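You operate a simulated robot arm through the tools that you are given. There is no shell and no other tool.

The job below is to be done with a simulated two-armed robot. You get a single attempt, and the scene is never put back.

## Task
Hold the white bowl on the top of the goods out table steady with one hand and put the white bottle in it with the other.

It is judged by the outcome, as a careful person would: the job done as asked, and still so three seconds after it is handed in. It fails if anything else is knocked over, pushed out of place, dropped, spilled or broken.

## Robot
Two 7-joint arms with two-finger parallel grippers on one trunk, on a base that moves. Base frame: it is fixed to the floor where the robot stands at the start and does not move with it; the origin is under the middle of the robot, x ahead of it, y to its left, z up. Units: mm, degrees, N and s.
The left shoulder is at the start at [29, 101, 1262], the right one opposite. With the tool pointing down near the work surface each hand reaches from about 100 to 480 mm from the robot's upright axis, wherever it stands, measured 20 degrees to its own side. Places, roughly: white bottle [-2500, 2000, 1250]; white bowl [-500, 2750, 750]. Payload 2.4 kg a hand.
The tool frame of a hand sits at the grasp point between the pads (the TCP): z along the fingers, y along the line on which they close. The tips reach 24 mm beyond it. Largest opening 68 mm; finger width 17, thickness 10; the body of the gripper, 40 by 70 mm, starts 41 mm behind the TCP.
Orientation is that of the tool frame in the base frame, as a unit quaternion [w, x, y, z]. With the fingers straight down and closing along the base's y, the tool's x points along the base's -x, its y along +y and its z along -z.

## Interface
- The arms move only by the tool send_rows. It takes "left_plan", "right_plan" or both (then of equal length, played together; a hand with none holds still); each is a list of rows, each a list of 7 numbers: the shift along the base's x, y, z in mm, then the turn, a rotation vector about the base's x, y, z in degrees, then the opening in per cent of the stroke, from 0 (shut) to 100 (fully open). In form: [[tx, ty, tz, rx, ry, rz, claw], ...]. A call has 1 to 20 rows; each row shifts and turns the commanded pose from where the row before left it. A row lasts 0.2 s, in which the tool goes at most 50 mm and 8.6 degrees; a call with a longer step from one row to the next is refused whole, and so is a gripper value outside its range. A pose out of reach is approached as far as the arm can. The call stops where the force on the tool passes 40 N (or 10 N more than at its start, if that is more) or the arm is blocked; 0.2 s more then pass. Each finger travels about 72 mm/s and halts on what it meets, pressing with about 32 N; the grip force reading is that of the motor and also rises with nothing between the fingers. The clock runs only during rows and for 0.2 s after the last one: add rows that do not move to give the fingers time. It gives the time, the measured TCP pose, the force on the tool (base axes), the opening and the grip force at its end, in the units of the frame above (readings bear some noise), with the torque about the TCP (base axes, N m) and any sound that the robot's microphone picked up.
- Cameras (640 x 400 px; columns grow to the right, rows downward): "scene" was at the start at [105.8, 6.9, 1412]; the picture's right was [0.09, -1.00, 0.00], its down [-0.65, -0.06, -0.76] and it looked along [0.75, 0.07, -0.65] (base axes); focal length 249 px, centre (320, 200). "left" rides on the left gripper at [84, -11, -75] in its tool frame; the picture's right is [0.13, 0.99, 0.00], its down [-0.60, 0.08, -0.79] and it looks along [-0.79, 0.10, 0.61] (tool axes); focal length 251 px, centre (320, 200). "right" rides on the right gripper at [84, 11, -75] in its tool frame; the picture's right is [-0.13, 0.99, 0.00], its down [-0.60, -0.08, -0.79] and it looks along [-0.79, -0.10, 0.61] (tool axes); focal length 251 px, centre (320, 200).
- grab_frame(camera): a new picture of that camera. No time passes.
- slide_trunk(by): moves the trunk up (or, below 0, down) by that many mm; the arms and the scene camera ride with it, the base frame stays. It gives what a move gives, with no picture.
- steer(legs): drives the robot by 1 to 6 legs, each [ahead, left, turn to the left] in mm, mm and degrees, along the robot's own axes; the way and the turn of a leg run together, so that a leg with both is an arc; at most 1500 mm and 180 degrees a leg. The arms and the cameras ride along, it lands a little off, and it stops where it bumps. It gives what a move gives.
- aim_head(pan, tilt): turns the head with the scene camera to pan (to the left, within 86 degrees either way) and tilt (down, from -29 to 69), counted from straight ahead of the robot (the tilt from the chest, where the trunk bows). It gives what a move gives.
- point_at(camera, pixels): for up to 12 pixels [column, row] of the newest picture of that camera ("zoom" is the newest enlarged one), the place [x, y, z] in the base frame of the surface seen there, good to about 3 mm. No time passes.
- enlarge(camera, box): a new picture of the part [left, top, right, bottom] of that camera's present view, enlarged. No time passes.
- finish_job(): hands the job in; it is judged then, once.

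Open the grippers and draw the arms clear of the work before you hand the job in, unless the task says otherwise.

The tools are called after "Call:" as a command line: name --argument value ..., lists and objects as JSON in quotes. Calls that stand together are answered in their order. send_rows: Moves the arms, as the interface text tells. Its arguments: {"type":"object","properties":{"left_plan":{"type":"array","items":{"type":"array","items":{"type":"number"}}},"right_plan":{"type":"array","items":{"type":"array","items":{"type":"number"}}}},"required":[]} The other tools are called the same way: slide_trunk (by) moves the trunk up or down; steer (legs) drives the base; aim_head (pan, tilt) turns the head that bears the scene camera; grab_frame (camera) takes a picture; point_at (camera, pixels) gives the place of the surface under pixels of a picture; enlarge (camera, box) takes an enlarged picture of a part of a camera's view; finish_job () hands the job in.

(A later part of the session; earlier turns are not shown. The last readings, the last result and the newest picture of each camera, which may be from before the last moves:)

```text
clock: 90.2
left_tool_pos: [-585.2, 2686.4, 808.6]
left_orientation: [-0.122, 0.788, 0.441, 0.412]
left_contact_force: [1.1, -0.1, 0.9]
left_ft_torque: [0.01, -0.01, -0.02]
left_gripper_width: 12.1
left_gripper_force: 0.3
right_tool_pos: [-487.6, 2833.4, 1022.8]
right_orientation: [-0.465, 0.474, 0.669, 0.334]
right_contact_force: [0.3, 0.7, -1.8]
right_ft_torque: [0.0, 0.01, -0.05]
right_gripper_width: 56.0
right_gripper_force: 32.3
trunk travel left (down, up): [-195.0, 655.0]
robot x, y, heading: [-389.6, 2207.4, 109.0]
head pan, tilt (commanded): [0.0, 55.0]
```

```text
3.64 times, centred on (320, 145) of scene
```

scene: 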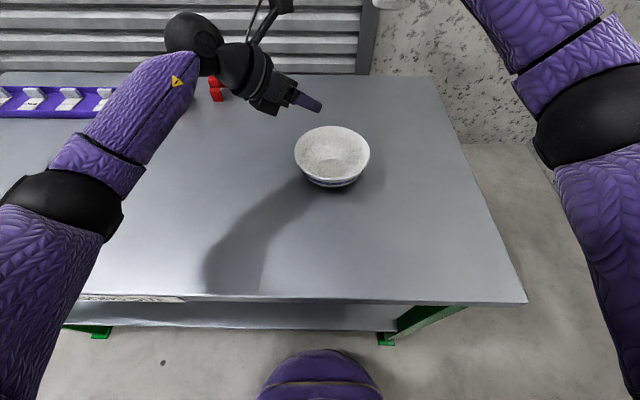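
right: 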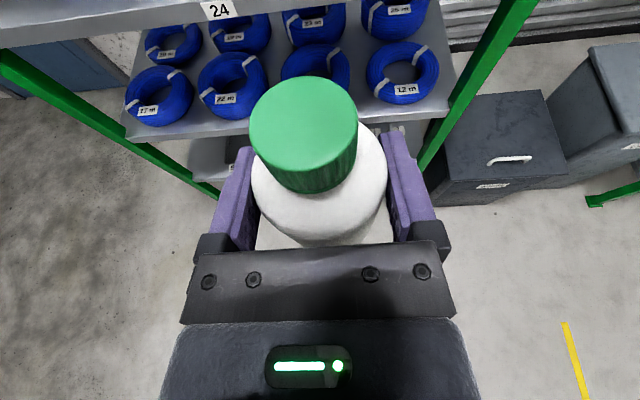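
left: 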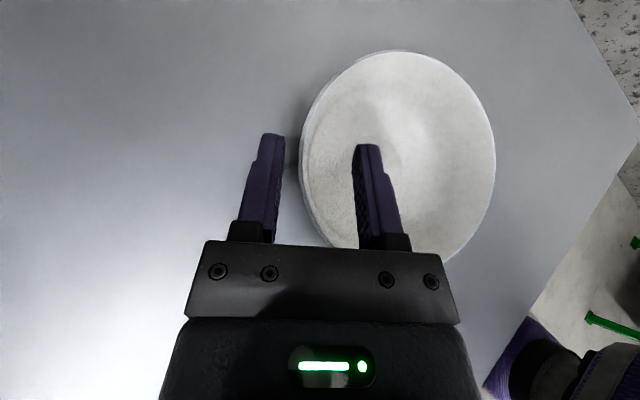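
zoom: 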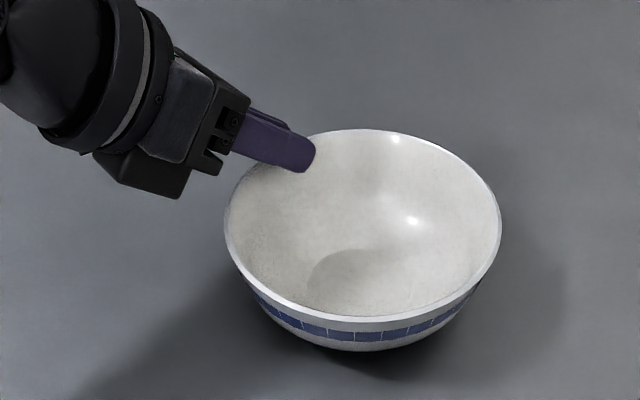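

The rim is still about 2.3 mm nearer the outer finger (gap 2 mm) than the inner one (7 mm). I shift 2.3 mm outward and look again.

Call:
send_rows --left_plan '[[-1.9, 1.35, 0, 0, 0, 0, 16], [0, 0, 0, 0, 0, 0, 16]]'

Call:
enlarge --camera "left" --box '[270, 110, 370, 210]'

Call:
grab_frame --camera "left"

```text
clock: 90.8
left_tool_pos: [-586.7, 2687.8, 808.6]
left_orientation: [-0.122, 0.789, 0.44, 0.411]
left_contact_force: [1.0, -1.3, 0.7]
left_ft_torque: [0.01, -0.04, -0.02]
left_gripper_width: 11.9
left_gripper_force: 0.7
right_tool_pos: [-487.4, 2832.7, 1022.7]
right_orientation: [-0.465, 0.474, 0.669, 0.334]
right_contact_force: [-0.2, -0.6, -2.2]
right_ft_torque: [0.02, -0.01, -0.01]
right_gripper_width: 56.3
right_gripper_force: 32.2
trunk travel left (down, up): [-195.0, 655.0]
robot x, y, heading: [-386.6, 2206.8, 108.8]
head pan, tilt (commanded): [0.0, 55.0]
```

```text
4.00 times, centred on (320, 160) of left
```

zoom: 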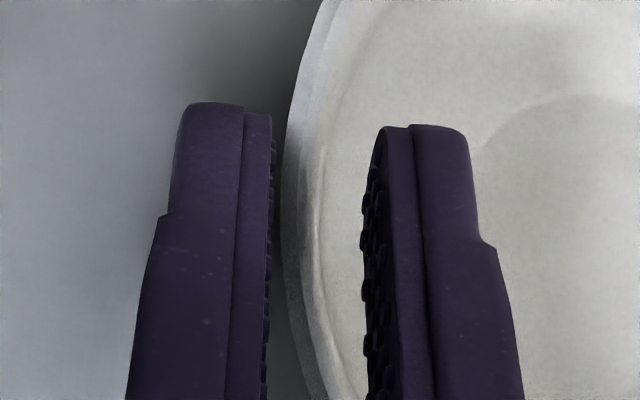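

```text
taken
```

left: 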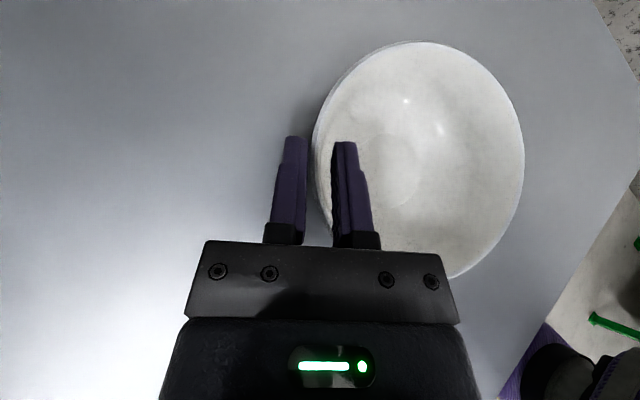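

The offset did not change and there is a 1.6 N inward push: the inner finger's lower corner touches the bowl's inner wall. I raise the hand 4 mm to lessen the overlap, then close stepwise while reading the force.

Call:
send_rows --left_plan '[[0, 0, 2, 0, 0, 0, 18], [0, 0, 2, 0, 0, 0, 18], [0, 0, 0, 0, 0, 0, 18]]'

Call:
enlarge --camera "left" --box '[270, 110, 370, 210]'

Call:
enlarge --camera "scene" --box '[260, 90, 380, 200]'

```text
clock: 91.5
left_tool_pos: [-587.0, 2688.3, 812.4]
left_orientation: [-0.122, 0.789, 0.44, 0.412]
left_contact_force: [0.0, -0.1, 0.2]
left_ft_torque: [0.01, 0.03, -0.03]
left_gripper_width: 12.1
left_gripper_force: 0.1
right_tool_pos: [-487.5, 2833.5, 1022.1]
right_orientation: [-0.466, 0.473, 0.669, 0.334]
right_contact_force: [0.4, 0.6, -2.7]
right_ft_torque: [-0.01, -0.01, 0.01]
right_gripper_width: 56.0
right_gripper_force: 32.1
trunk travel left (down, up): [-195.0, 655.0]
robot x, y, heading: [-389.3, 2205.1, 109.2]
head pan, tilt (commanded): [0.0, 55.0]
```

```text
4.00 times, centred on (320, 160) of left
```

zoom: 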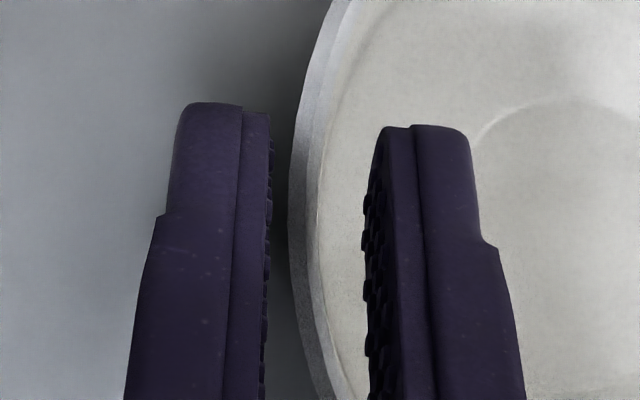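

```text
3.64 times, centred on (320, 145) of scene
```

zoom: 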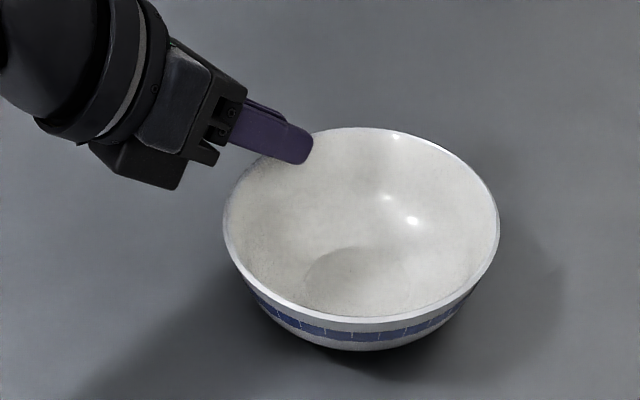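

Contact is gone. The rim is about 2.3 mm from the outer pad and 5.8 mm from the inner, so I shift 1.7 mm outward and close in small steps.

Call:
send_rows --left_plan '[[-1.4, 1.0, 0, 0, 0, 0, 18], [0, 0, 0, 0, 0, 0, 14], [0, 0, 0, 0, 0, 0, 11], [0, 0, 0, 0, 0, 0, 9], [0, 0, 0, 0, 0, 0, 9]]'

Call:
enlarge --camera "left" --box '[270, 110, 370, 210]'

```text
clock: 92.8
left_tool_pos: [-587.0, 2689.2, 812.3]
left_orientation: [-0.122, 0.788, 0.441, 0.411]
left_contact_force: [-0.1, -0.3, 1.2]
left_ft_torque: [0.01, -0.05, -0.01]
left_gripper_width: 7.1
left_gripper_force: 0.5
right_tool_pos: [-487.7, 2834.5, 1022.8]
right_orientation: [-0.466, 0.474, 0.669, 0.334]
right_contact_force: [-0.1, -0.2, -2.0]
right_ft_torque: [0.02, 0.01, -0.02]
right_gripper_width: 56.0
right_gripper_force: 32.1
trunk travel left (down, up): [-195.0, 655.0]
robot x, y, heading: [-389.0, 2204.2, 108.9]
head pan, tilt (commanded): [0.0, 55.0]
```

```text
4.00 times, centred on (320, 160) of left
```

zoom: 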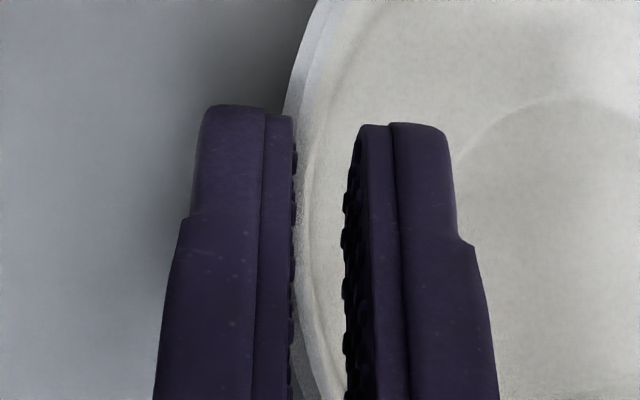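

Opening halted at 7.1 mm with a slight force: both fingers touch the wall. I close a little more to firm the hold and check that the bowl does not tilt.

Call:
send_rows --left_plan '[[0, 0, 0, 0, 0, 0, 7], [0, 0, 0, 0, 0, 0, 5], [0, 0, 0, 0, 0, 0, 5]]'

Call:
enlarge --camera "scene" --box '[260, 90, 380, 200]'

Call:
grab_frame --camera "left"

```text
clock: 93.5
left_tool_pos: [-588.2, 2688.9, 814.5]
left_orientation: [-0.121, 0.789, 0.44, 0.411]
left_contact_force: [1.4, -0.9, 4.1]
left_ft_torque: [-0.06, -0.14, 0.05]
left_gripper_width: 4.6
left_gripper_force: 28.2
right_tool_pos: [-488.3, 2832.3, 1021.4]
right_orientation: [-0.465, 0.474, 0.669, 0.334]
right_contact_force: [-0.7, -0.2, -1.6]
right_ft_torque: [0.0, 0.0, 0.02]
right_gripper_width: 56.0
right_gripper_force: 32.2
trunk travel left (down, up): [-195.0, 655.0]
robot x, y, heading: [-384.6, 2204.8, 108.9]
head pan, tilt (commanded): [0.0, 55.0]
```

```text
3.64 times, centred on (320, 145) of scene
```

zoom: 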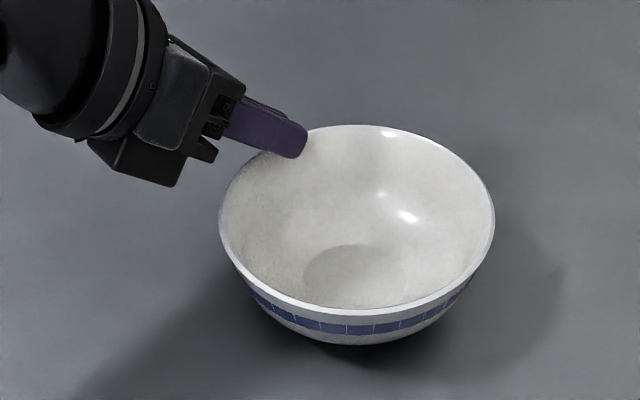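

```text
taken
```

left: 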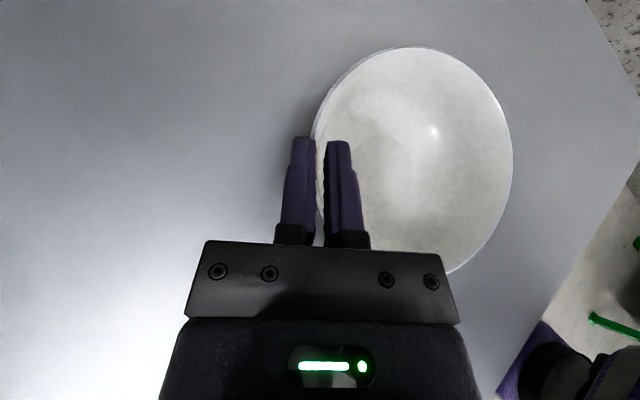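

The rim is now gripped at 28 N, width 4.6 mm. I measure the rim all round to see whether the bowl sits level and where its centre is now.

Call:
enlarge --camera "scene" --box '[260, 90, 380, 200]'

Call:
point_at --camera "zoom" --pixels '[[222, 215], [492, 215], [360, 127], [350, 307], [250, 272], [460, 280], [455, 150], [350, 285], [310, 275], [395, 275], [355, 255], [255, 290]]'

```text
3.64 times, centred on (320, 145) of scene
```

zoom: 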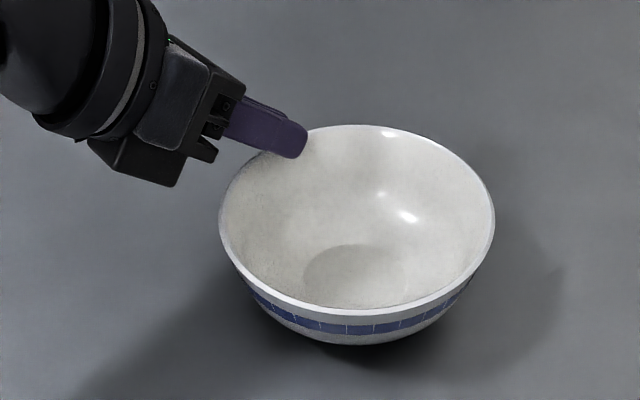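

```text
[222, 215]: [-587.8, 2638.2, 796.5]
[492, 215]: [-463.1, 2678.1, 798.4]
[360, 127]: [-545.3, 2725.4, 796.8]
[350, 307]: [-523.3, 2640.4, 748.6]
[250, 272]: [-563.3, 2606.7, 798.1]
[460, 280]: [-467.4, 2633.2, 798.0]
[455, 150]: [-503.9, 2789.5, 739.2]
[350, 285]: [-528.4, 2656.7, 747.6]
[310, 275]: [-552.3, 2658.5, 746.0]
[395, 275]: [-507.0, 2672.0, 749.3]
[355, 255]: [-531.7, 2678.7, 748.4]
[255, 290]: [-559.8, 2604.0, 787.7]
```

The bowl is level (rim 797 all round) and held; its centre is now about (-527, 2661). I bring the right hand with the bottle over the bowl at its present height while turning it 52° inward, so that its fingers stay clear of the left hand.

Call:
send_rows --right_plan '[[-5.6, -24.6, 0, 0, 0, 7.4, 0], [-5.6, -24.6, 0, 0, 0, 7.4, 0], [-5.6, -24.6, 0, 0, 0, 7.4, 0], [-5.6, -24.6, 0, 0, 0, 7.4, 0], [-5.6, -24.6, 0, 0, 0, 7.4, 0], [-5.6, -24.6, 0, 0, 0, 7.4, 0], [-5.6, -24.6, 0, 0, 0, 7.4, 0], [0, 0, 0, 0, 0, 0, 0]]'

Call:
grab_frame --camera "scene"

Call:
grab_frame --camera "right"

Call:
grab_frame --camera "left"

```text
clock: 95.3
left_tool_pos: [-588.4, 2688.4, 812.5]
left_orientation: [-0.122, 0.789, 0.441, 0.411]
left_contact_force: [1.0, 1.6, 7.9]
left_ft_torque: [0.07, -0.2, 0.12]
left_gripper_width: 4.5
left_gripper_force: 28.3
right_tool_pos: [-524.8, 2661.9, 1021.9]
right_orientation: [-0.565, 0.133, 0.808, 0.097]
right_contact_force: [0.0, 0.2, -3.0]
right_ft_torque: [-0.01, 0.0, 0.01]
right_gripper_width: 56.2
right_gripper_force: 31.7
trunk travel left (down, up): [-195.0, 655.0]
robot x, y, heading: [-388.1, 2201.1, 109.0]
head pan, tilt (commanded): [0.0, 55.0]
```

```text
taken
```

scene: 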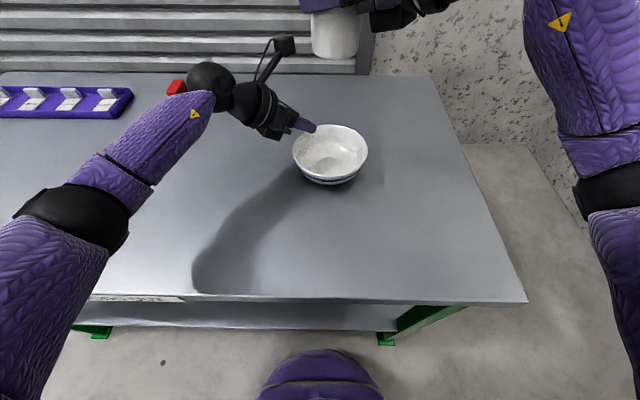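

```text
taken
```

right: 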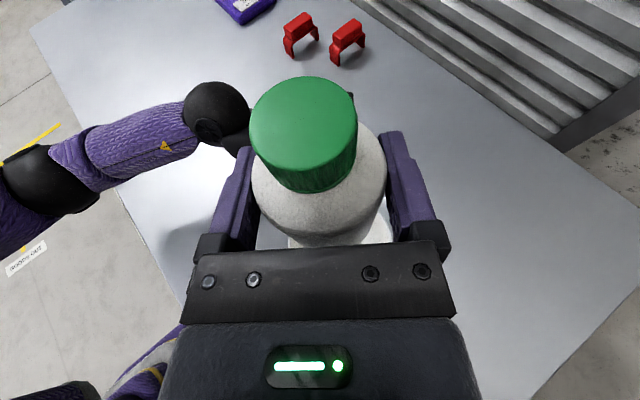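

```text
taken
```

left: 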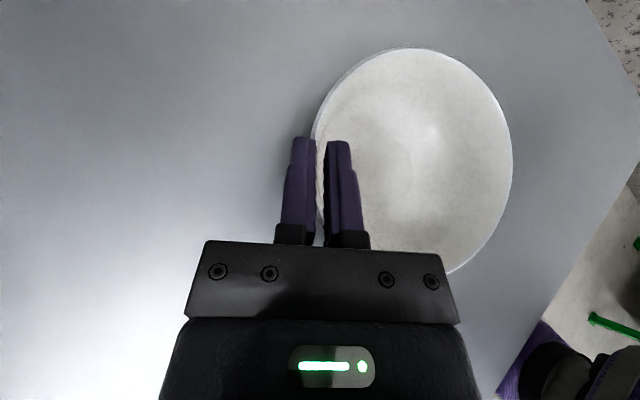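

Bottle now hangs above the bowl; the left hand presses the bowl gently (8 N down) and holds. I re-measure the bowl rim and floor from the left camera, and the bottle position from the right camera.

Call:
point_at --camera "left" --pixels '[[330, 95], [410, 48], [480, 90], [511, 150], [495, 215], [460, 265], [420, 150], [400, 170], [440, 170], [420, 190], [420, 130]]'

Call:
point_at --camera "right" --pixels '[[303, 120], [303, 85], [303, 155], [265, 120], [345, 120], [320, 215], [300, 45], [345, 50]]'

```text
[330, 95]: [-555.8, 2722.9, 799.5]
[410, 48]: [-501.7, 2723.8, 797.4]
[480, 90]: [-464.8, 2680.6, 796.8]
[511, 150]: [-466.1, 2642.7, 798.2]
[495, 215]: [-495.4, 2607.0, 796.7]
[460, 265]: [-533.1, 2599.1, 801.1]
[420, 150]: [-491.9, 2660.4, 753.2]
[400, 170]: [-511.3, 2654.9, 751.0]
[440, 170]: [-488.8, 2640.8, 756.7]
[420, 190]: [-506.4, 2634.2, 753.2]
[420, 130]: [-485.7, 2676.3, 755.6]
```

```text
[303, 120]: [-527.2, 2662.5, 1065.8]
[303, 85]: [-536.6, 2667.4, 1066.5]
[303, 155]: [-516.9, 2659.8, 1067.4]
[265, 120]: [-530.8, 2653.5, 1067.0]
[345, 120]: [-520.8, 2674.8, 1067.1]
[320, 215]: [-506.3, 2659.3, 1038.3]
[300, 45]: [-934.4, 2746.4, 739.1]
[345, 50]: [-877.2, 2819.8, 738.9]
```

Bottle axis (-526, 2664) and bowl centre (-527, 2663) agree. I lower the bottle 146 mm, to about 18 mm above the rim.

Call:
send_rows --right_plan '[[0, 0, -24.3, 0, 0, 0, 0], [0, 0, -24.3, 0, 0, 0, 0], [0, 0, -24.3, 0, 0, 0, 0], [0, 0, -24.3, 0, 0, 0, 0], [0, 0, -24.3, 0, 0, 0, 0], [0, 0, -24.3, 0, 0, 0, 0], [0, 0, 0, 0, 0, 0, 0]]'

Call:
grab_frame --camera "scene"

Call:
grab_frame --camera "left"

Call:
grab_frame --camera "right"

```text
clock: 97.0
left_tool_pos: [-588.4, 2689.0, 813.7]
left_orientation: [-0.123, 0.788, 0.441, 0.411]
left_contact_force: [-1.3, 2.2, 11.2]
left_ft_torque: [0.09, -0.22, 0.09]
left_gripper_width: 4.3
left_gripper_force: 27.8
right_tool_pos: [-527.1, 2662.6, 877.3]
right_orientation: [-0.564, 0.135, 0.809, 0.098]
right_contact_force: [0.4, 0.6, -2.2]
right_ft_torque: [0.0, 0.02, -0.03]
right_gripper_width: 56.1
right_gripper_force: 32.3
trunk travel left (down, up): [-195.0, 655.0]
robot x, y, heading: [-385.9, 2202.3, 108.9]
head pan, tilt (commanded): [0.0, 55.0]
```

```text
taken
```

scene: 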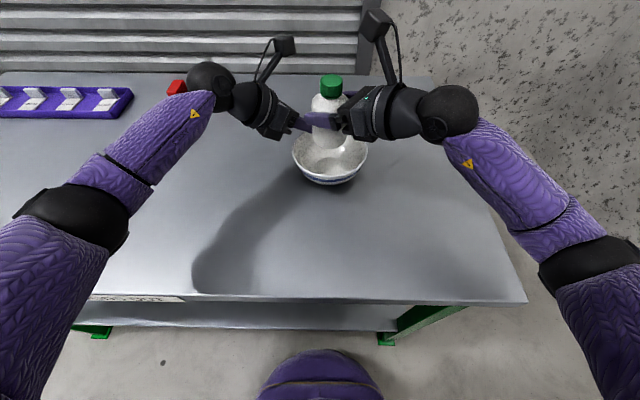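

```text
taken
```

left: 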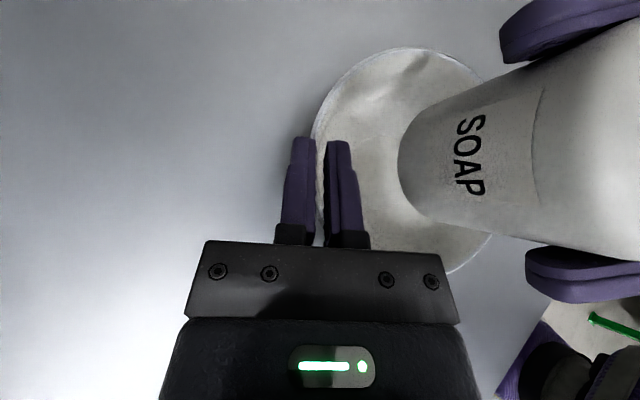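

```text
taken
```

right: 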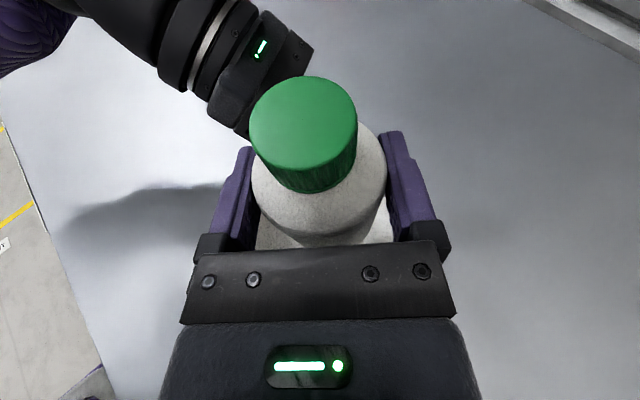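

The view is clear: the bottle is centred over the bowl and both hands have room. The left hand's downward push has risen to 11 N, so I ease it 1.5 mm up while lowering the bottle another 54 mm into the bowl.

Call:
send_rows --left_plan '[[0, 0, 0.5, 0, 0, 0, 5], [0, 0, 0.5, 0, 0, 0, 5], [0, 0, 0.5, 0, 0, 0, 5], [0, 0, 0, 0, 0, 0, 5], [0, 0, 0, 0, 0, 0, 5], [0, 0, 0, 0, 0, 0, 5]]' --right_plan '[[0, 0, 0, 0, 0, 0, 0], [0, 0, -10, 0, 0, 0, 0], [0, 0, -12, 0, 0, 0, 0], [0, 0, -12, 0, 0, 0, 0], [0, 0, -10, 0, 0, 0, 0], [0, 0, -10, 0, 0, 0, 0]]'

Call:
grab_frame --camera "scene"

Call:
grab_frame --camera "left"

```text
clock: 98.3
left_tool_pos: [-588.5, 2688.1, 812.7]
left_orientation: [-0.121, 0.789, 0.44, 0.411]
left_contact_force: [0.7, -1.1, 5.0]
left_ft_torque: [-0.15, -0.15, -0.01]
left_gripper_width: 4.4
left_gripper_force: 28.2
right_tool_pos: [-527.6, 2660.9, 823.5]
right_orientation: [-0.564, 0.134, 0.809, 0.097]
right_contact_force: [0.4, -0.2, -2.4]
right_ft_torque: [0.03, -0.02, 0.02]
right_gripper_width: 56.0
right_gripper_force: 31.8
trunk travel left (down, up): [-195.0, 655.0]
robot x, y, heading: [-387.4, 2203.6, 109.0]
head pan, tilt (commanded): [0.0, 55.0]
```

```text
taken
```

scene: 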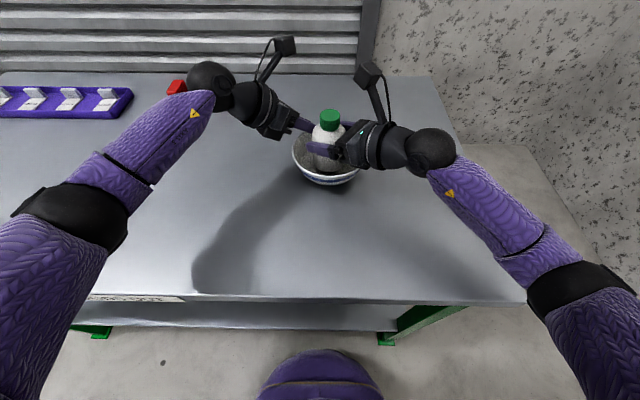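

```text
taken
```

left: 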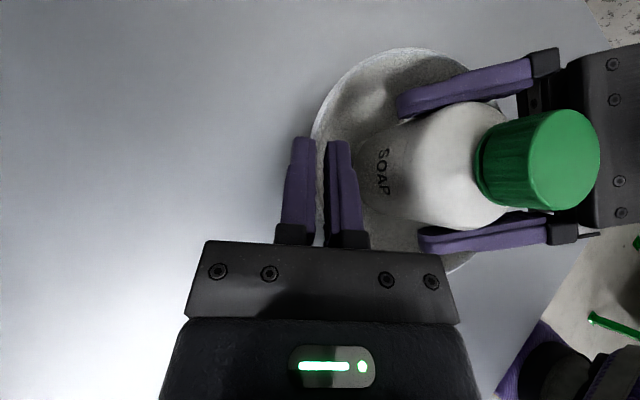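

Bottle bottom is at about 763 mm, the bowl floor at about 749. I lower in small steps and watch the right hand's force.

Call:
send_rows --right_plan '[[0, 0, -2.5, 0, 0, 0, 0], [0, 0, -2.5, 0, 0, 0, 0], [0, 0, -2, 0, 0, 0, 0], [0, 0, -1.5, 0, 0, 0, 0], [0, 0, 0, 0, 0, 0, 0]]'

```text
clock: 99.5
left_tool_pos: [-587.1, 2688.4, 817.2]
left_orientation: [-0.123, 0.789, 0.44, 0.411]
left_contact_force: [5.3, -2.7, 6.3]
left_ft_torque: [-0.03, -0.17, -0.04]
left_gripper_width: 8.2
left_gripper_force: 2.9
right_tool_pos: [-524.3, 2659.3, 817.9]
right_orientation: [-0.567, 0.133, 0.807, 0.099]
right_contact_force: [6.6, 3.2, 35.9]
right_ft_torque: [-0.86, -2.24, 0.3]
right_gripper_width: 55.7
right_gripper_force: 32.0
trunk travel left (down, up): [-195.0, 655.0]
robot x, y, heading: [-385.6, 2200.8, 109.2]
head pan, tilt (commanded): [0.0, 55.0]
```

Contact came early: the right hand reads 36 N up, with a torque that places the contact about 55 mm behind its TCP, and the left grip loosened. I stop and look from all cameras.

Call:
grab_frame --camera "left"

Call:
enlarge --camera "scene" --box '[240, 80, 440, 220]'

Call:
grab_frame --camera "right"

```text
taken
```

left: 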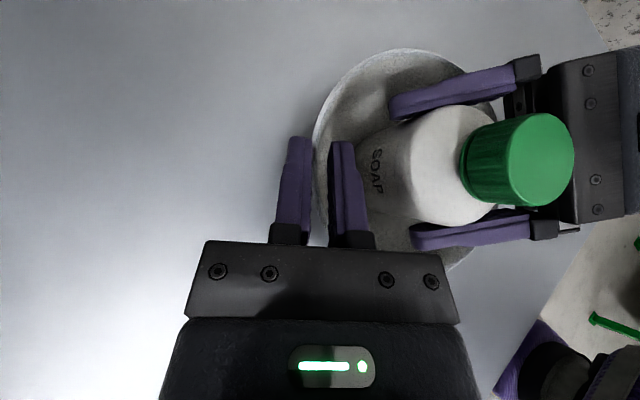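

```text
2.86 times, centred on (340, 150) of scene
```

zoom: 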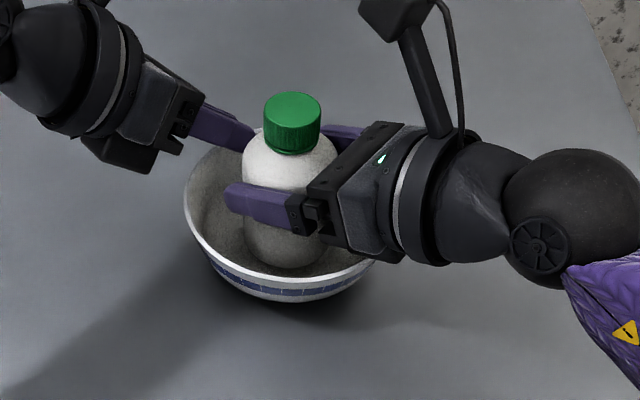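

```text
taken
```

right: 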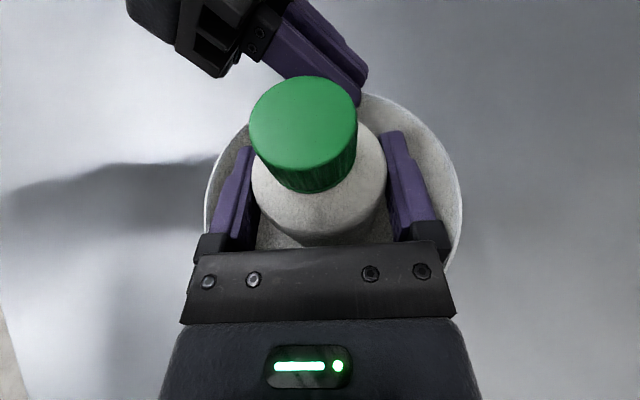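

The scene zoom shows the right gripper's lower front corners resting on the bowl's rim near (385,260): too low a hand for this grip height. I raise the right hand 9 mm at once, with the left hand still holding, and look.

Call:
send_rows --right_plan '[[0, 0, 4, 0, 0, 0, 0], [0, 0, 5, 0, 0, 0, 0], [0, 0, 0, 0, 0, 0, 0], [0, 0, 0, 0, 0, 0, 0]]'

Call:
grab_frame --camera "left"

Call:
enlarge --camera "scene" --box '[240, 80, 440, 220]'

```text
clock: 100.5
left_tool_pos: [-589.0, 2689.6, 814.3]
left_orientation: [-0.123, 0.788, 0.442, 0.411]
left_contact_force: [-0.1, -0.5, 0.8]
left_ft_torque: [-0.12, -0.09, 0.01]
left_gripper_width: 4.9
left_gripper_force: 27.9
right_tool_pos: [-527.7, 2661.1, 822.4]
right_orientation: [-0.564, 0.134, 0.809, 0.096]
right_contact_force: [0.0, 0.3, -1.7]
right_ft_torque: [0.03, 0.02, 0.01]
right_gripper_width: 55.9
right_gripper_force: 31.9
trunk travel left (down, up): [-195.0, 655.0]
robot x, y, heading: [-389.8, 2204.0, 109.4]
head pan, tilt (commanded): [0.0, 55.0]
```

```text
taken
```

left: 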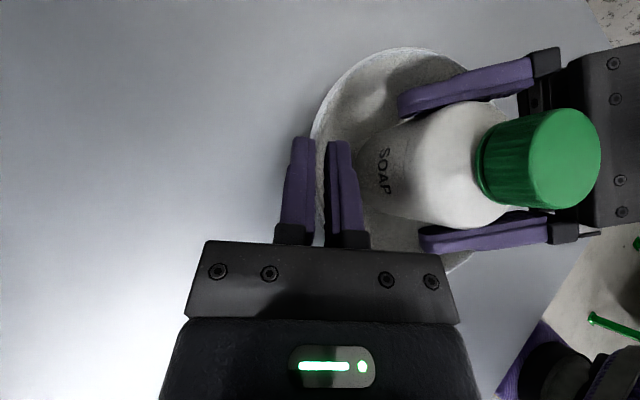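

```text
2.86 times, centred on (340, 150) of scene
```

zoom: 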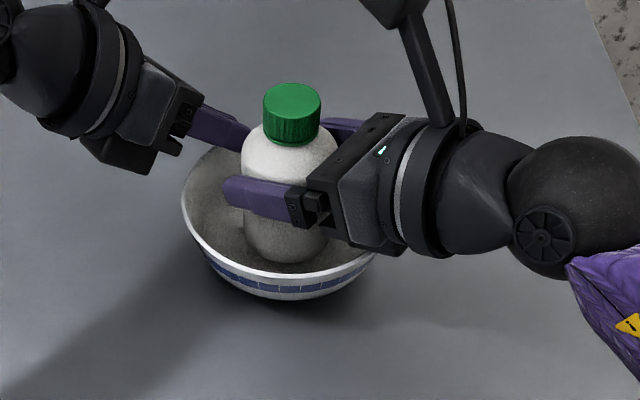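

Everything is back as before: left grip 28 N, bottle free inside the bowl, bowl level. To get the gripper corners clear of the rim I pitch the right hand 10° further down, moving it 10.6 mm forward so the bottle's foot stays centred.

Call:
send_rows --right_plan '[[-2.5, 0.87, 0, -0.82, -2.36, 0, 0], [-2.5, 0.87, 0, -0.82, -2.36, 0, 0], [-2.5, 0.87, 0, -0.82, -2.36, 0, 0], [-2.5, 0.87, 0, -0.82, -2.36, 0, 0], [0, 0, 0, 0, 0, 0, 0]]'

Call:
grab_frame --camera "left"

Call:
enlarge --camera "scene" --box '[240, 80, 440, 220]'

```text
clock: 101.8
left_tool_pos: [-589.2, 2689.4, 813.1]
left_orientation: [-0.122, 0.788, 0.44, 0.412]
left_contact_force: [0.7, 1.4, 1.0]
left_ft_torque: [-0.06, -0.13, 0.09]
left_gripper_width: 4.6
left_gripper_force: 28.2
right_tool_pos: [-535.8, 2664.7, 822.7]
right_orientation: [-0.491, 0.142, 0.855, 0.085]
right_contact_force: [-1.0, -0.2, -1.9]
right_ft_torque: [0.02, 0.02, 0.01]
right_gripper_width: 55.9
right_gripper_force: 32.2
trunk travel left (down, up): [-195.0, 655.0]
robot x, y, heading: [-389.1, 2208.0, 109.1]
head pan, tilt (commanded): [0.0, 55.0]
```

```text
taken
```

left: 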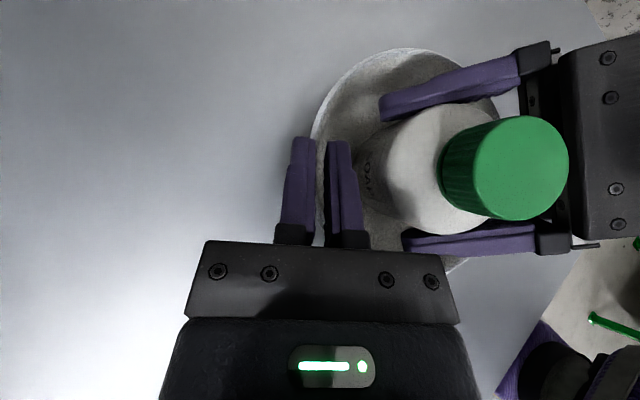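

```text
2.86 times, centred on (340, 150) of scene
```

zoom: 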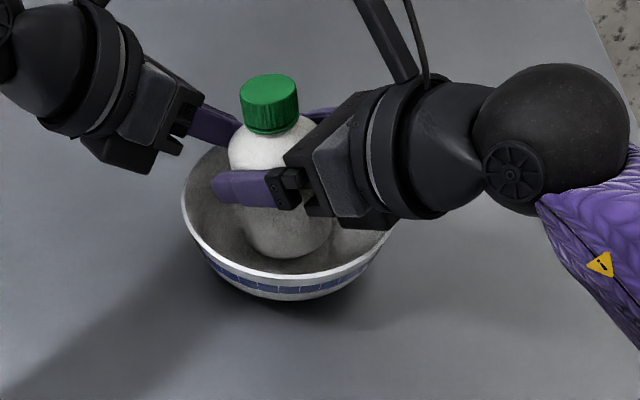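

The right gripper now clears the rim, bottle tilted 10° with its foot centred. I lower in 1.5–2 mm steps and watch the force.

Call:
send_rows --right_plan '[[0, 0, -2, 0, 0, 0, 0], [0, 0, -1.5, 0, 0, 0, 0], [0, 0, -1, 0, 0, 0, 0], [0, 0, 0, 0, 0, 0, 0]]'

```text
clock: 102.8
left_tool_pos: [-588.3, 2690.1, 813.8]
left_orientation: [-0.121, 0.789, 0.441, 0.411]
left_contact_force: [0.4, 1.4, 1.4]
left_ft_torque: [-0.09, -0.13, 0.09]
left_gripper_width: 4.8
left_gripper_force: 28.2
right_tool_pos: [-535.8, 2663.1, 819.0]
right_orientation: [-0.491, 0.141, 0.855, 0.085]
right_contact_force: [-1.0, 0.0, -1.4]
right_ft_torque: [0.03, 0.01, 0.02]
right_gripper_width: 56.1
right_gripper_force: 32.1
trunk travel left (down, up): [-195.0, 655.0]
robot x, y, heading: [-390.6, 2206.3, 109.0]
head pan, tilt (commanded): [0.0, 55.0]
```

No contact yet at z 819 (load still −1.4 N). I lower a further 3 mm in small steps.

Call:
send_rows --right_plan '[[0, 0, -1, 0, 0, 0, 0], [0, 0, -1, 0, 0, 0, 0], [0, 0, -1, 0, 0, 0, 0], [0, 0, 0, 0, 0, 0, 0]]'

```text
clock: 103.8
left_tool_pos: [-587.7, 2689.6, 813.6]
left_orientation: [-0.122, 0.789, 0.44, 0.411]
left_contact_force: [0.4, 0.3, 2.2]
left_ft_torque: [-0.11, -0.14, 0.12]
left_gripper_width: 4.6
left_gripper_force: 28.2
right_tool_pos: [-535.5, 2664.4, 816.3]
right_orientation: [-0.492, 0.141, 0.855, 0.084]
right_contact_force: [0.0, 0.1, -2.4]
right_ft_torque: [-0.02, 0.02, -0.01]
right_gripper_width: 55.9
right_gripper_force: 31.8
trunk travel left (down, up): [-195.0, 655.0]
robot x, y, heading: [-387.1, 2206.9, 108.9]
head pan, tilt (commanded): [0.0, 55.0]
```

Still free at z 816 (−2.4 N). I continue with 2.5 mm more.

Call:
send_rows --right_plan '[[0, 0, -1, 0, 0, 0, 0], [0, 0, -0.8, 0, 0, 0, 0], [0, 0, -0.7, 0, 0, 0, 0], [0, 0, 0, 0, 0, 0, 0]]'

Call:
enlarge --camera "scene" --box '[240, 80, 440, 220]'

```text
clock: 104.8
left_tool_pos: [-588.0, 2689.6, 813.3]
left_orientation: [-0.121, 0.789, 0.44, 0.411]
left_contact_force: [1.7, 0.5, 1.7]
left_ft_torque: [-0.07, -0.16, 0.1]
left_gripper_width: 4.7
left_gripper_force: 28.1
right_tool_pos: [-536.1, 2666.4, 812.7]
right_orientation: [-0.492, 0.142, 0.855, 0.084]
right_contact_force: [0.7, 0.1, -2.1]
right_ft_torque: [0.01, -0.02, 0.04]
right_gripper_width: 56.1
right_gripper_force: 32.1
trunk travel left (down, up): [-195.0, 655.0]
robot x, y, heading: [-386.6, 2203.4, 108.8]
head pan, tilt (commanded): [0.0, 55.0]
```

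```text
2.86 times, centred on (340, 150) of scene
```

zoom: 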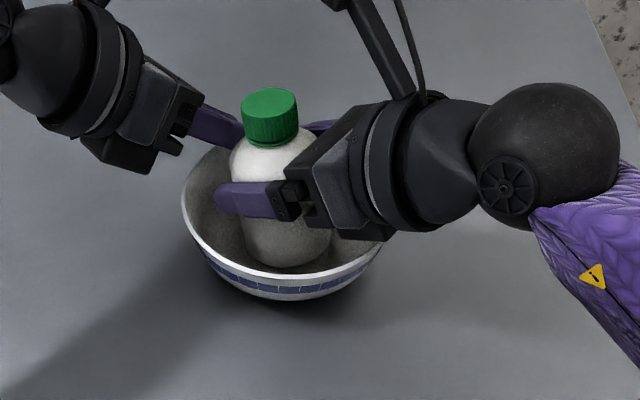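

Still hanging free at z ≈ 813. The bottle's lower edge must be almost at the floor; I lower 2 mm more in 0.7 mm steps.

Call:
send_rows --right_plan '[[0, 0, -0.7, 0, 0, 0, 0], [0, 0, -0.7, 0, 0, 0, 0], [0, 0, -0.7, 0, 0, 0, 0], [0, 0, 0, 0, 0, 0, 0]]'

```text
clock: 105.8
left_tool_pos: [-587.1, 2689.3, 815.2]
left_orientation: [-0.122, 0.789, 0.441, 0.41]
left_contact_force: [-0.9, 6.3, -5.2]
left_ft_torque: [0.06, -0.12, 0.25]
left_gripper_width: 4.6
left_gripper_force: 28.2
right_tool_pos: [-534.8, 2664.9, 811.7]
right_orientation: [-0.493, 0.141, 0.854, 0.085]
right_contact_force: [0.3, -1.5, 13.0]
right_ft_torque: [-0.06, 0.25, 0.03]
right_gripper_width: 56.1
right_gripper_force: 32.1
trunk travel left (down, up): [-195.0, 655.0]
robot x, y, heading: [-388.7, 2201.8, 109.1]
head pan, tilt (commanded): [0.0, 55.0]
```

Contact: +13 N, and the torque places it about 20 mm ahead of the TCP, which is the bottle's leading foot edge on the bowl floor. I ease up 0.6 mm and open the right fingers very gradually so the bottle settles upright.

Call:
send_rows --right_plan '[[0, 0, 0.6, 0, 0, 0, 0], [0, 0, 0, 0, 0, 0, 60], [0, 0, 0, 0, 0, 0, 78], [0, 0, 0, 0, 0, 0, 81], [0, 0, 0, 0, 0, 0, 82], [0, 0, 0, 0, 0, 0, 83], [0, 0, 0, 0, 0, 0, 84], [0, 0, 0, 0, 0, 0, 85], [0, 0, 0, 0, 0, 0, 86], [0, 0, 0, 0, 0, 0, 87], [0, 0, 0, 0, 0, 0, 87]]'

Call:
grab_frame --camera "left"

Call:
enlarge --camera "scene" --box '[240, 80, 440, 220]'

Call:
grab_frame --camera "right"

```text
clock: 108.2
left_tool_pos: [-587.0, 2688.6, 814.5]
left_orientation: [-0.121, 0.789, 0.44, 0.411]
left_contact_force: [-0.2, 1.1, 1.3]
left_ft_torque: [-0.11, -0.06, 0.05]
left_gripper_width: 4.5
left_gripper_force: 28.6
right_tool_pos: [-535.6, 2664.9, 812.1]
right_orientation: [-0.492, 0.141, 0.855, 0.085]
right_contact_force: [0.5, 0.2, 0.1]
right_ft_torque: [0.02, 0.0, -0.05]
right_gripper_width: 59.3
right_gripper_force: 0.1
trunk travel left (down, up): [-195.0, 655.0]
robot x, y, heading: [-387.2, 2200.7, 108.9]
head pan, tilt (commanded): [0.0, 55.0]
```

```text
taken
```

left: 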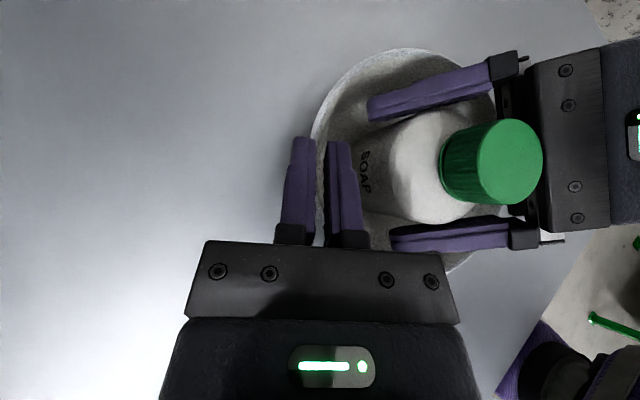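

```text
2.86 times, centred on (340, 150) of scene
```

zoom: 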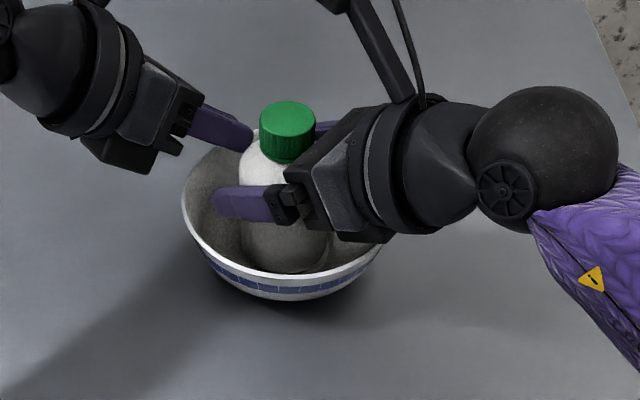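

```text
taken
```

right: 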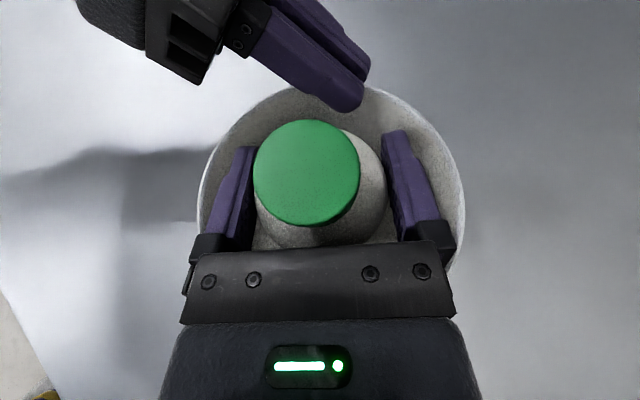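

The bottle has settled upright in the bowl, right-hand force zero, left hand still holding at 28 N. I open the right fingers a bit more, then withdraw up and slightly back.

Call:
send_rows --right_plan '[[0, 0, 0, 0, 0, 0, 90], [0, 0, 0, 0, 0, 0, 94], [0, 0, 0, 0, 0, 0, 95], [1.0, -0.3, 2, 0, 0, 0, 95], [1.5, -0.5, 3, 0, 0, 0, 95], [1.5, -0.5, 3, 0, 0, 0, 95]]'

Call:
grab_frame --camera "right"

Call:
grab_frame --camera "left"

```text
clock: 109.5
left_tool_pos: [-587.5, 2689.5, 813.8]
left_orientation: [-0.121, 0.789, 0.441, 0.411]
left_contact_force: [0.5, 1.4, 1.7]
left_ft_torque: [-0.12, -0.1, 0.08]
left_gripper_width: 4.4
left_gripper_force: 27.8
right_tool_pos: [-531.3, 2664.0, 820.7]
right_orientation: [-0.491, 0.141, 0.855, 0.085]
right_contact_force: [0.3, 0.1, 0.1]
right_ft_torque: [-0.01, -0.01, -0.03]
right_gripper_width: 65.0
right_gripper_force: 0.0
trunk travel left (down, up): [-195.0, 655.0]
robot x, y, heading: [-387.1, 2204.1, 109.3]
head pan, tilt (commanded): [0.0, 55.0]
```

```text
taken
```

right: 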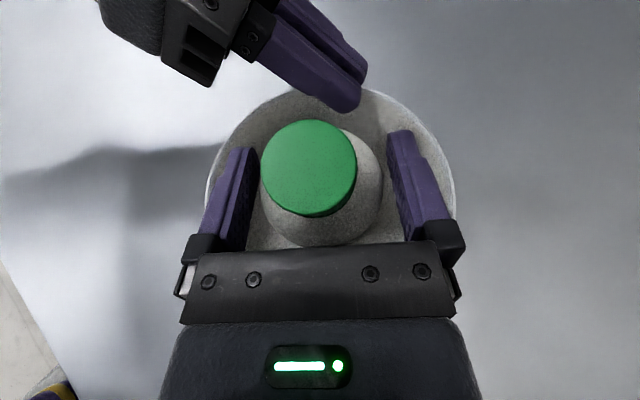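

```text
taken
```

left: 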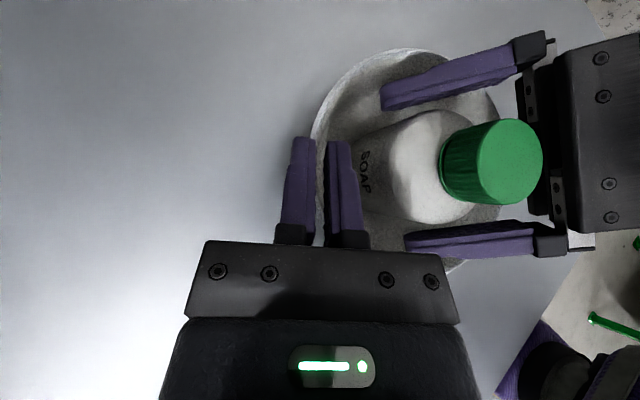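

The bottle stays put at (490,160) in the left view, and the right hand is free. I raise the right hand straight up past the cap.

Call:
send_rows --right_plan '[[0.9, -0.3, 8, 0, 0, 0, 96], [0.9, -0.3, 12, 0, 0, 0, 97], [0.9, -0.3, 14, 0, 0, 0, 98], [0.9, -0.3, 16, 0, 0, 0, 100], [0.9, -0.3, 18, 0, 0, 0, 100], [0.9, -0.3, 20, 0, 0, 0, 100], [0.9, -0.3, 20, 0, 0, 0, 100]]'

Call:
grab_frame --camera "left"

Call:
grab_frame --camera "scene"

```text
clock: 111.2
left_tool_pos: [-587.8, 2688.4, 814.1]
left_orientation: [-0.121, 0.789, 0.441, 0.411]
left_contact_force: [-0.6, 1.7, 2.5]
left_ft_torque: [-0.15, -0.06, 0.03]
left_gripper_width: 4.7
left_gripper_force: 28.1
right_tool_pos: [-526.7, 2661.8, 928.9]
right_orientation: [-0.492, 0.142, 0.855, 0.085]
right_contact_force: [-0.1, -1.1, 0.1]
right_ft_torque: [0.03, 0.02, 0.01]
right_gripper_width: 67.9
right_gripper_force: 0.0
trunk travel left (down, up): [-195.0, 655.0]
robot x, y, heading: [-387.6, 2207.1, 109.1]
head pan, tilt (commanded): [0.0, 55.0]
```

```text
taken
```

left: 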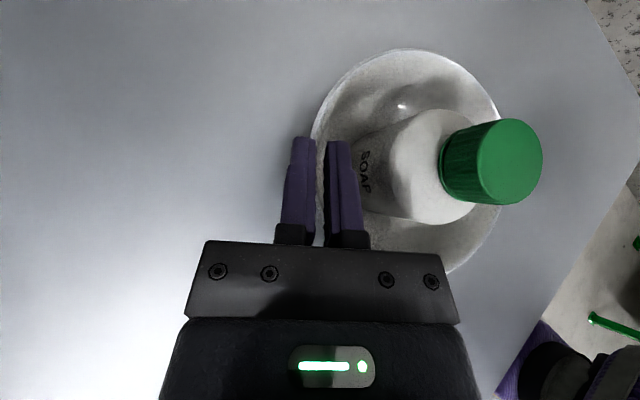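

```text
taken
```

scene: 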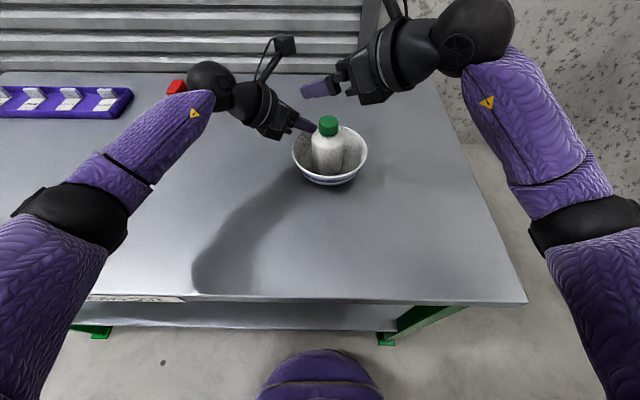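

The bottle stands upright in the bowl. I move the right hand up and away to the right, with the left hand still holding the bowl.

Call:
send_rows --right_plan '[[25, 8.6, 10, 0, 0, 0, 100], [30, 10.3, 10, 0, 0, 0, 100], [30, 10.3, 10, 0, 0, 0, 100], [30, 10.3, 10, 0, 0, 0, 100], [30, 10.3, 10, 0, 0, 0, 100]]'

Call:
enlarge --camera "scene" --box '[260, 90, 400, 200]'

Call:
enlarge --camera "left" --box '[270, 40, 560, 270]'

```text
clock: 112.3
left_tool_pos: [-588.4, 2689.6, 812.9]
left_orientation: [-0.122, 0.788, 0.441, 0.411]
left_contact_force: [0.5, 2.3, 2.1]
left_ft_torque: [-0.09, -0.08, 0.09]
left_gripper_width: 4.7
left_gripper_force: 27.6
right_tool_pos: [-378.2, 2710.6, 978.6]
right_orientation: [-0.493, 0.14, 0.855, 0.084]
right_contact_force: [-0.3, 0.2, -0.3]
right_ft_torque: [-0.01, 0.03, -0.04]
right_gripper_width: 68.2
right_gripper_force: 0.1
trunk travel left (down, up): [-195.0, 655.0]
robot x, y, heading: [-388.6, 2201.6, 109.1]
head pan, tilt (commanded): [0.0, 55.0]
```

```text
3.64 times, centred on (330, 145) of scene
```

zoom: 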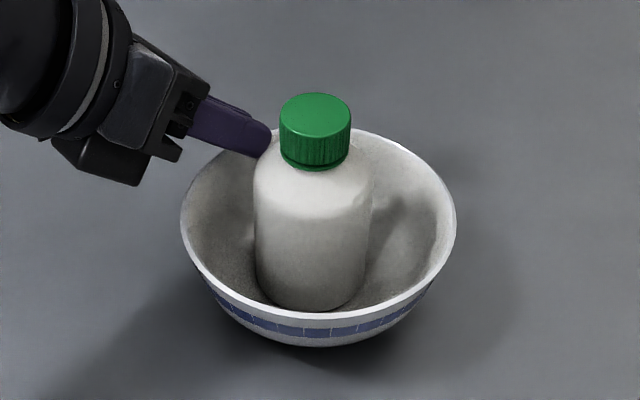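

```text
1.74 times, centred on (415, 155) of left
```

zoom: 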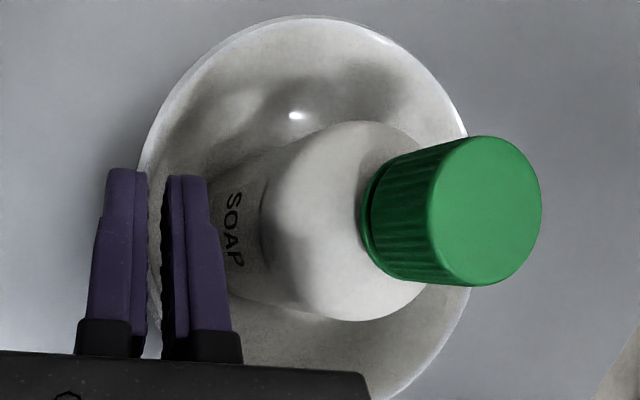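

The bottle stands in the bowl; I measure its tilt and the gap to the left hand's inner finger before opening that hand.

Call:
point_at --camera "zoom" --pixels '[[490, 205], [440, 200], [540, 205], [490, 140], [490, 282], [240, 230], [230, 280], [250, 180], [205, 185], [212, 250], [270, 220], [185, 180]]'

Call:
enlarge --camera "scene" --box '[260, 90, 400, 200]'

Call:
point_at --camera "zoom" --pixels '[[316, 105], [285, 110], [347, 110], [316, 130], [310, 200], [258, 210], [370, 205], [310, 300], [262, 290], [362, 280], [183, 220], [454, 215]]'

```text
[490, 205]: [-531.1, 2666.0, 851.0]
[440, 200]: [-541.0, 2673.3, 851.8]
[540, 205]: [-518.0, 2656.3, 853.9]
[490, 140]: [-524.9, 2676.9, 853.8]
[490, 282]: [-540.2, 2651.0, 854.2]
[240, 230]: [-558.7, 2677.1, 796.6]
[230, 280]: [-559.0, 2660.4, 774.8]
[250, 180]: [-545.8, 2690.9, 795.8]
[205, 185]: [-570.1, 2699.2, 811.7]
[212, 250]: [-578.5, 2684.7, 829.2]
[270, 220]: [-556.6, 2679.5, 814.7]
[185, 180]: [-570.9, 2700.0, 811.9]
```

```text
3.64 times, centred on (330, 145) of scene
```

zoom: 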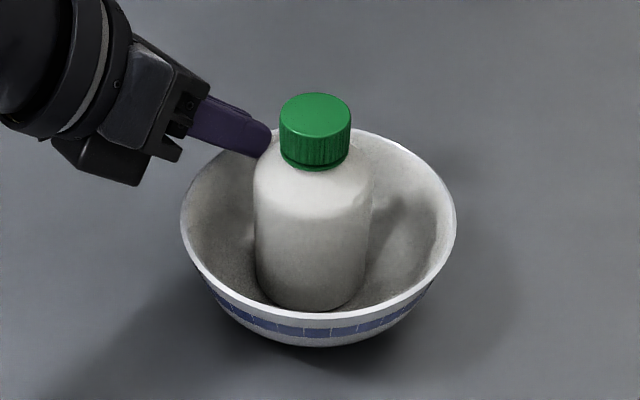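

```text
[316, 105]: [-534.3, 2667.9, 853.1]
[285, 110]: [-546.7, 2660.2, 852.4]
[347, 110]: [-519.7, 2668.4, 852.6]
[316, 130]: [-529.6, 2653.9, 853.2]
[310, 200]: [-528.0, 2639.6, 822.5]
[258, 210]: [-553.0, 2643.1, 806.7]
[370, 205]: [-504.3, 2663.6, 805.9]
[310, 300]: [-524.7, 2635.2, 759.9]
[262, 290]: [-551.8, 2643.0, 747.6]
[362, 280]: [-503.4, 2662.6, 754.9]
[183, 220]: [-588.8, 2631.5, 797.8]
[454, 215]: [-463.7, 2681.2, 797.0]
```

The bottle is upright (cap level at 853 mm, foot on the floor at about 748), axis near (-531, 2665), 18 mm clear of the left inner finger. I open the left fingers gently to about 15 mm and check the bowl.

Call:
send_rows --left_plan '[[0, 0, 0, 0, 0, 0, 7], [0, 0, 0, 0, 0, 0, 9], [0, 0, 0, 0, 0, 0, 12], [0, 0, 0, 0, 0, 0, 16], [0, 0, 0, 0, 0, 0, 20], [0, 0, 0, 0, 0, 0, 22], [0, 0, 0, 0, 0, 0, 22]]'

Call:
enlarge --camera "left" --box '[270, 40, 560, 270]'

```text
clock: 114.0
left_tool_pos: [-588.6, 2689.5, 813.8]
left_orientation: [-0.121, 0.789, 0.441, 0.411]
left_contact_force: [0.7, -0.2, -0.2]
left_ft_torque: [0.0, 0.0, 0.0]
left_gripper_width: 15.3
left_gripper_force: 0.0
right_tool_pos: [-378.0, 2712.1, 979.0]
right_orientation: [-0.492, 0.141, 0.855, 0.084]
right_contact_force: [-0.9, 0.0, 0.9]
right_ft_torque: [0.01, -0.05, -0.02]
right_gripper_width: 68.1
right_gripper_force: 0.0
trunk travel left (down, up): [-195.0, 655.0]
robot x, y, heading: [-390.6, 2205.6, 108.9]
head pan, tilt (commanded): [0.0, 55.0]
```

```text
1.74 times, centred on (415, 155) of left
```

zoom: 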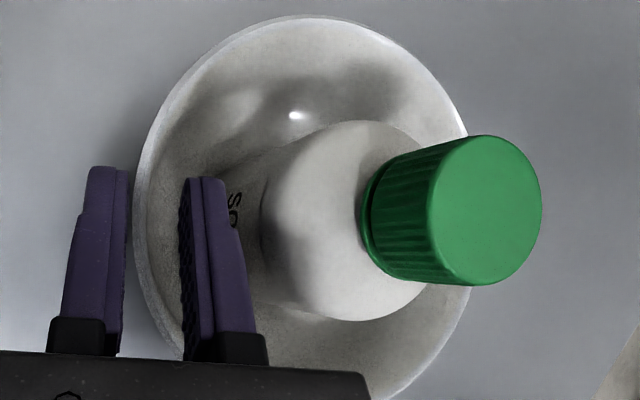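

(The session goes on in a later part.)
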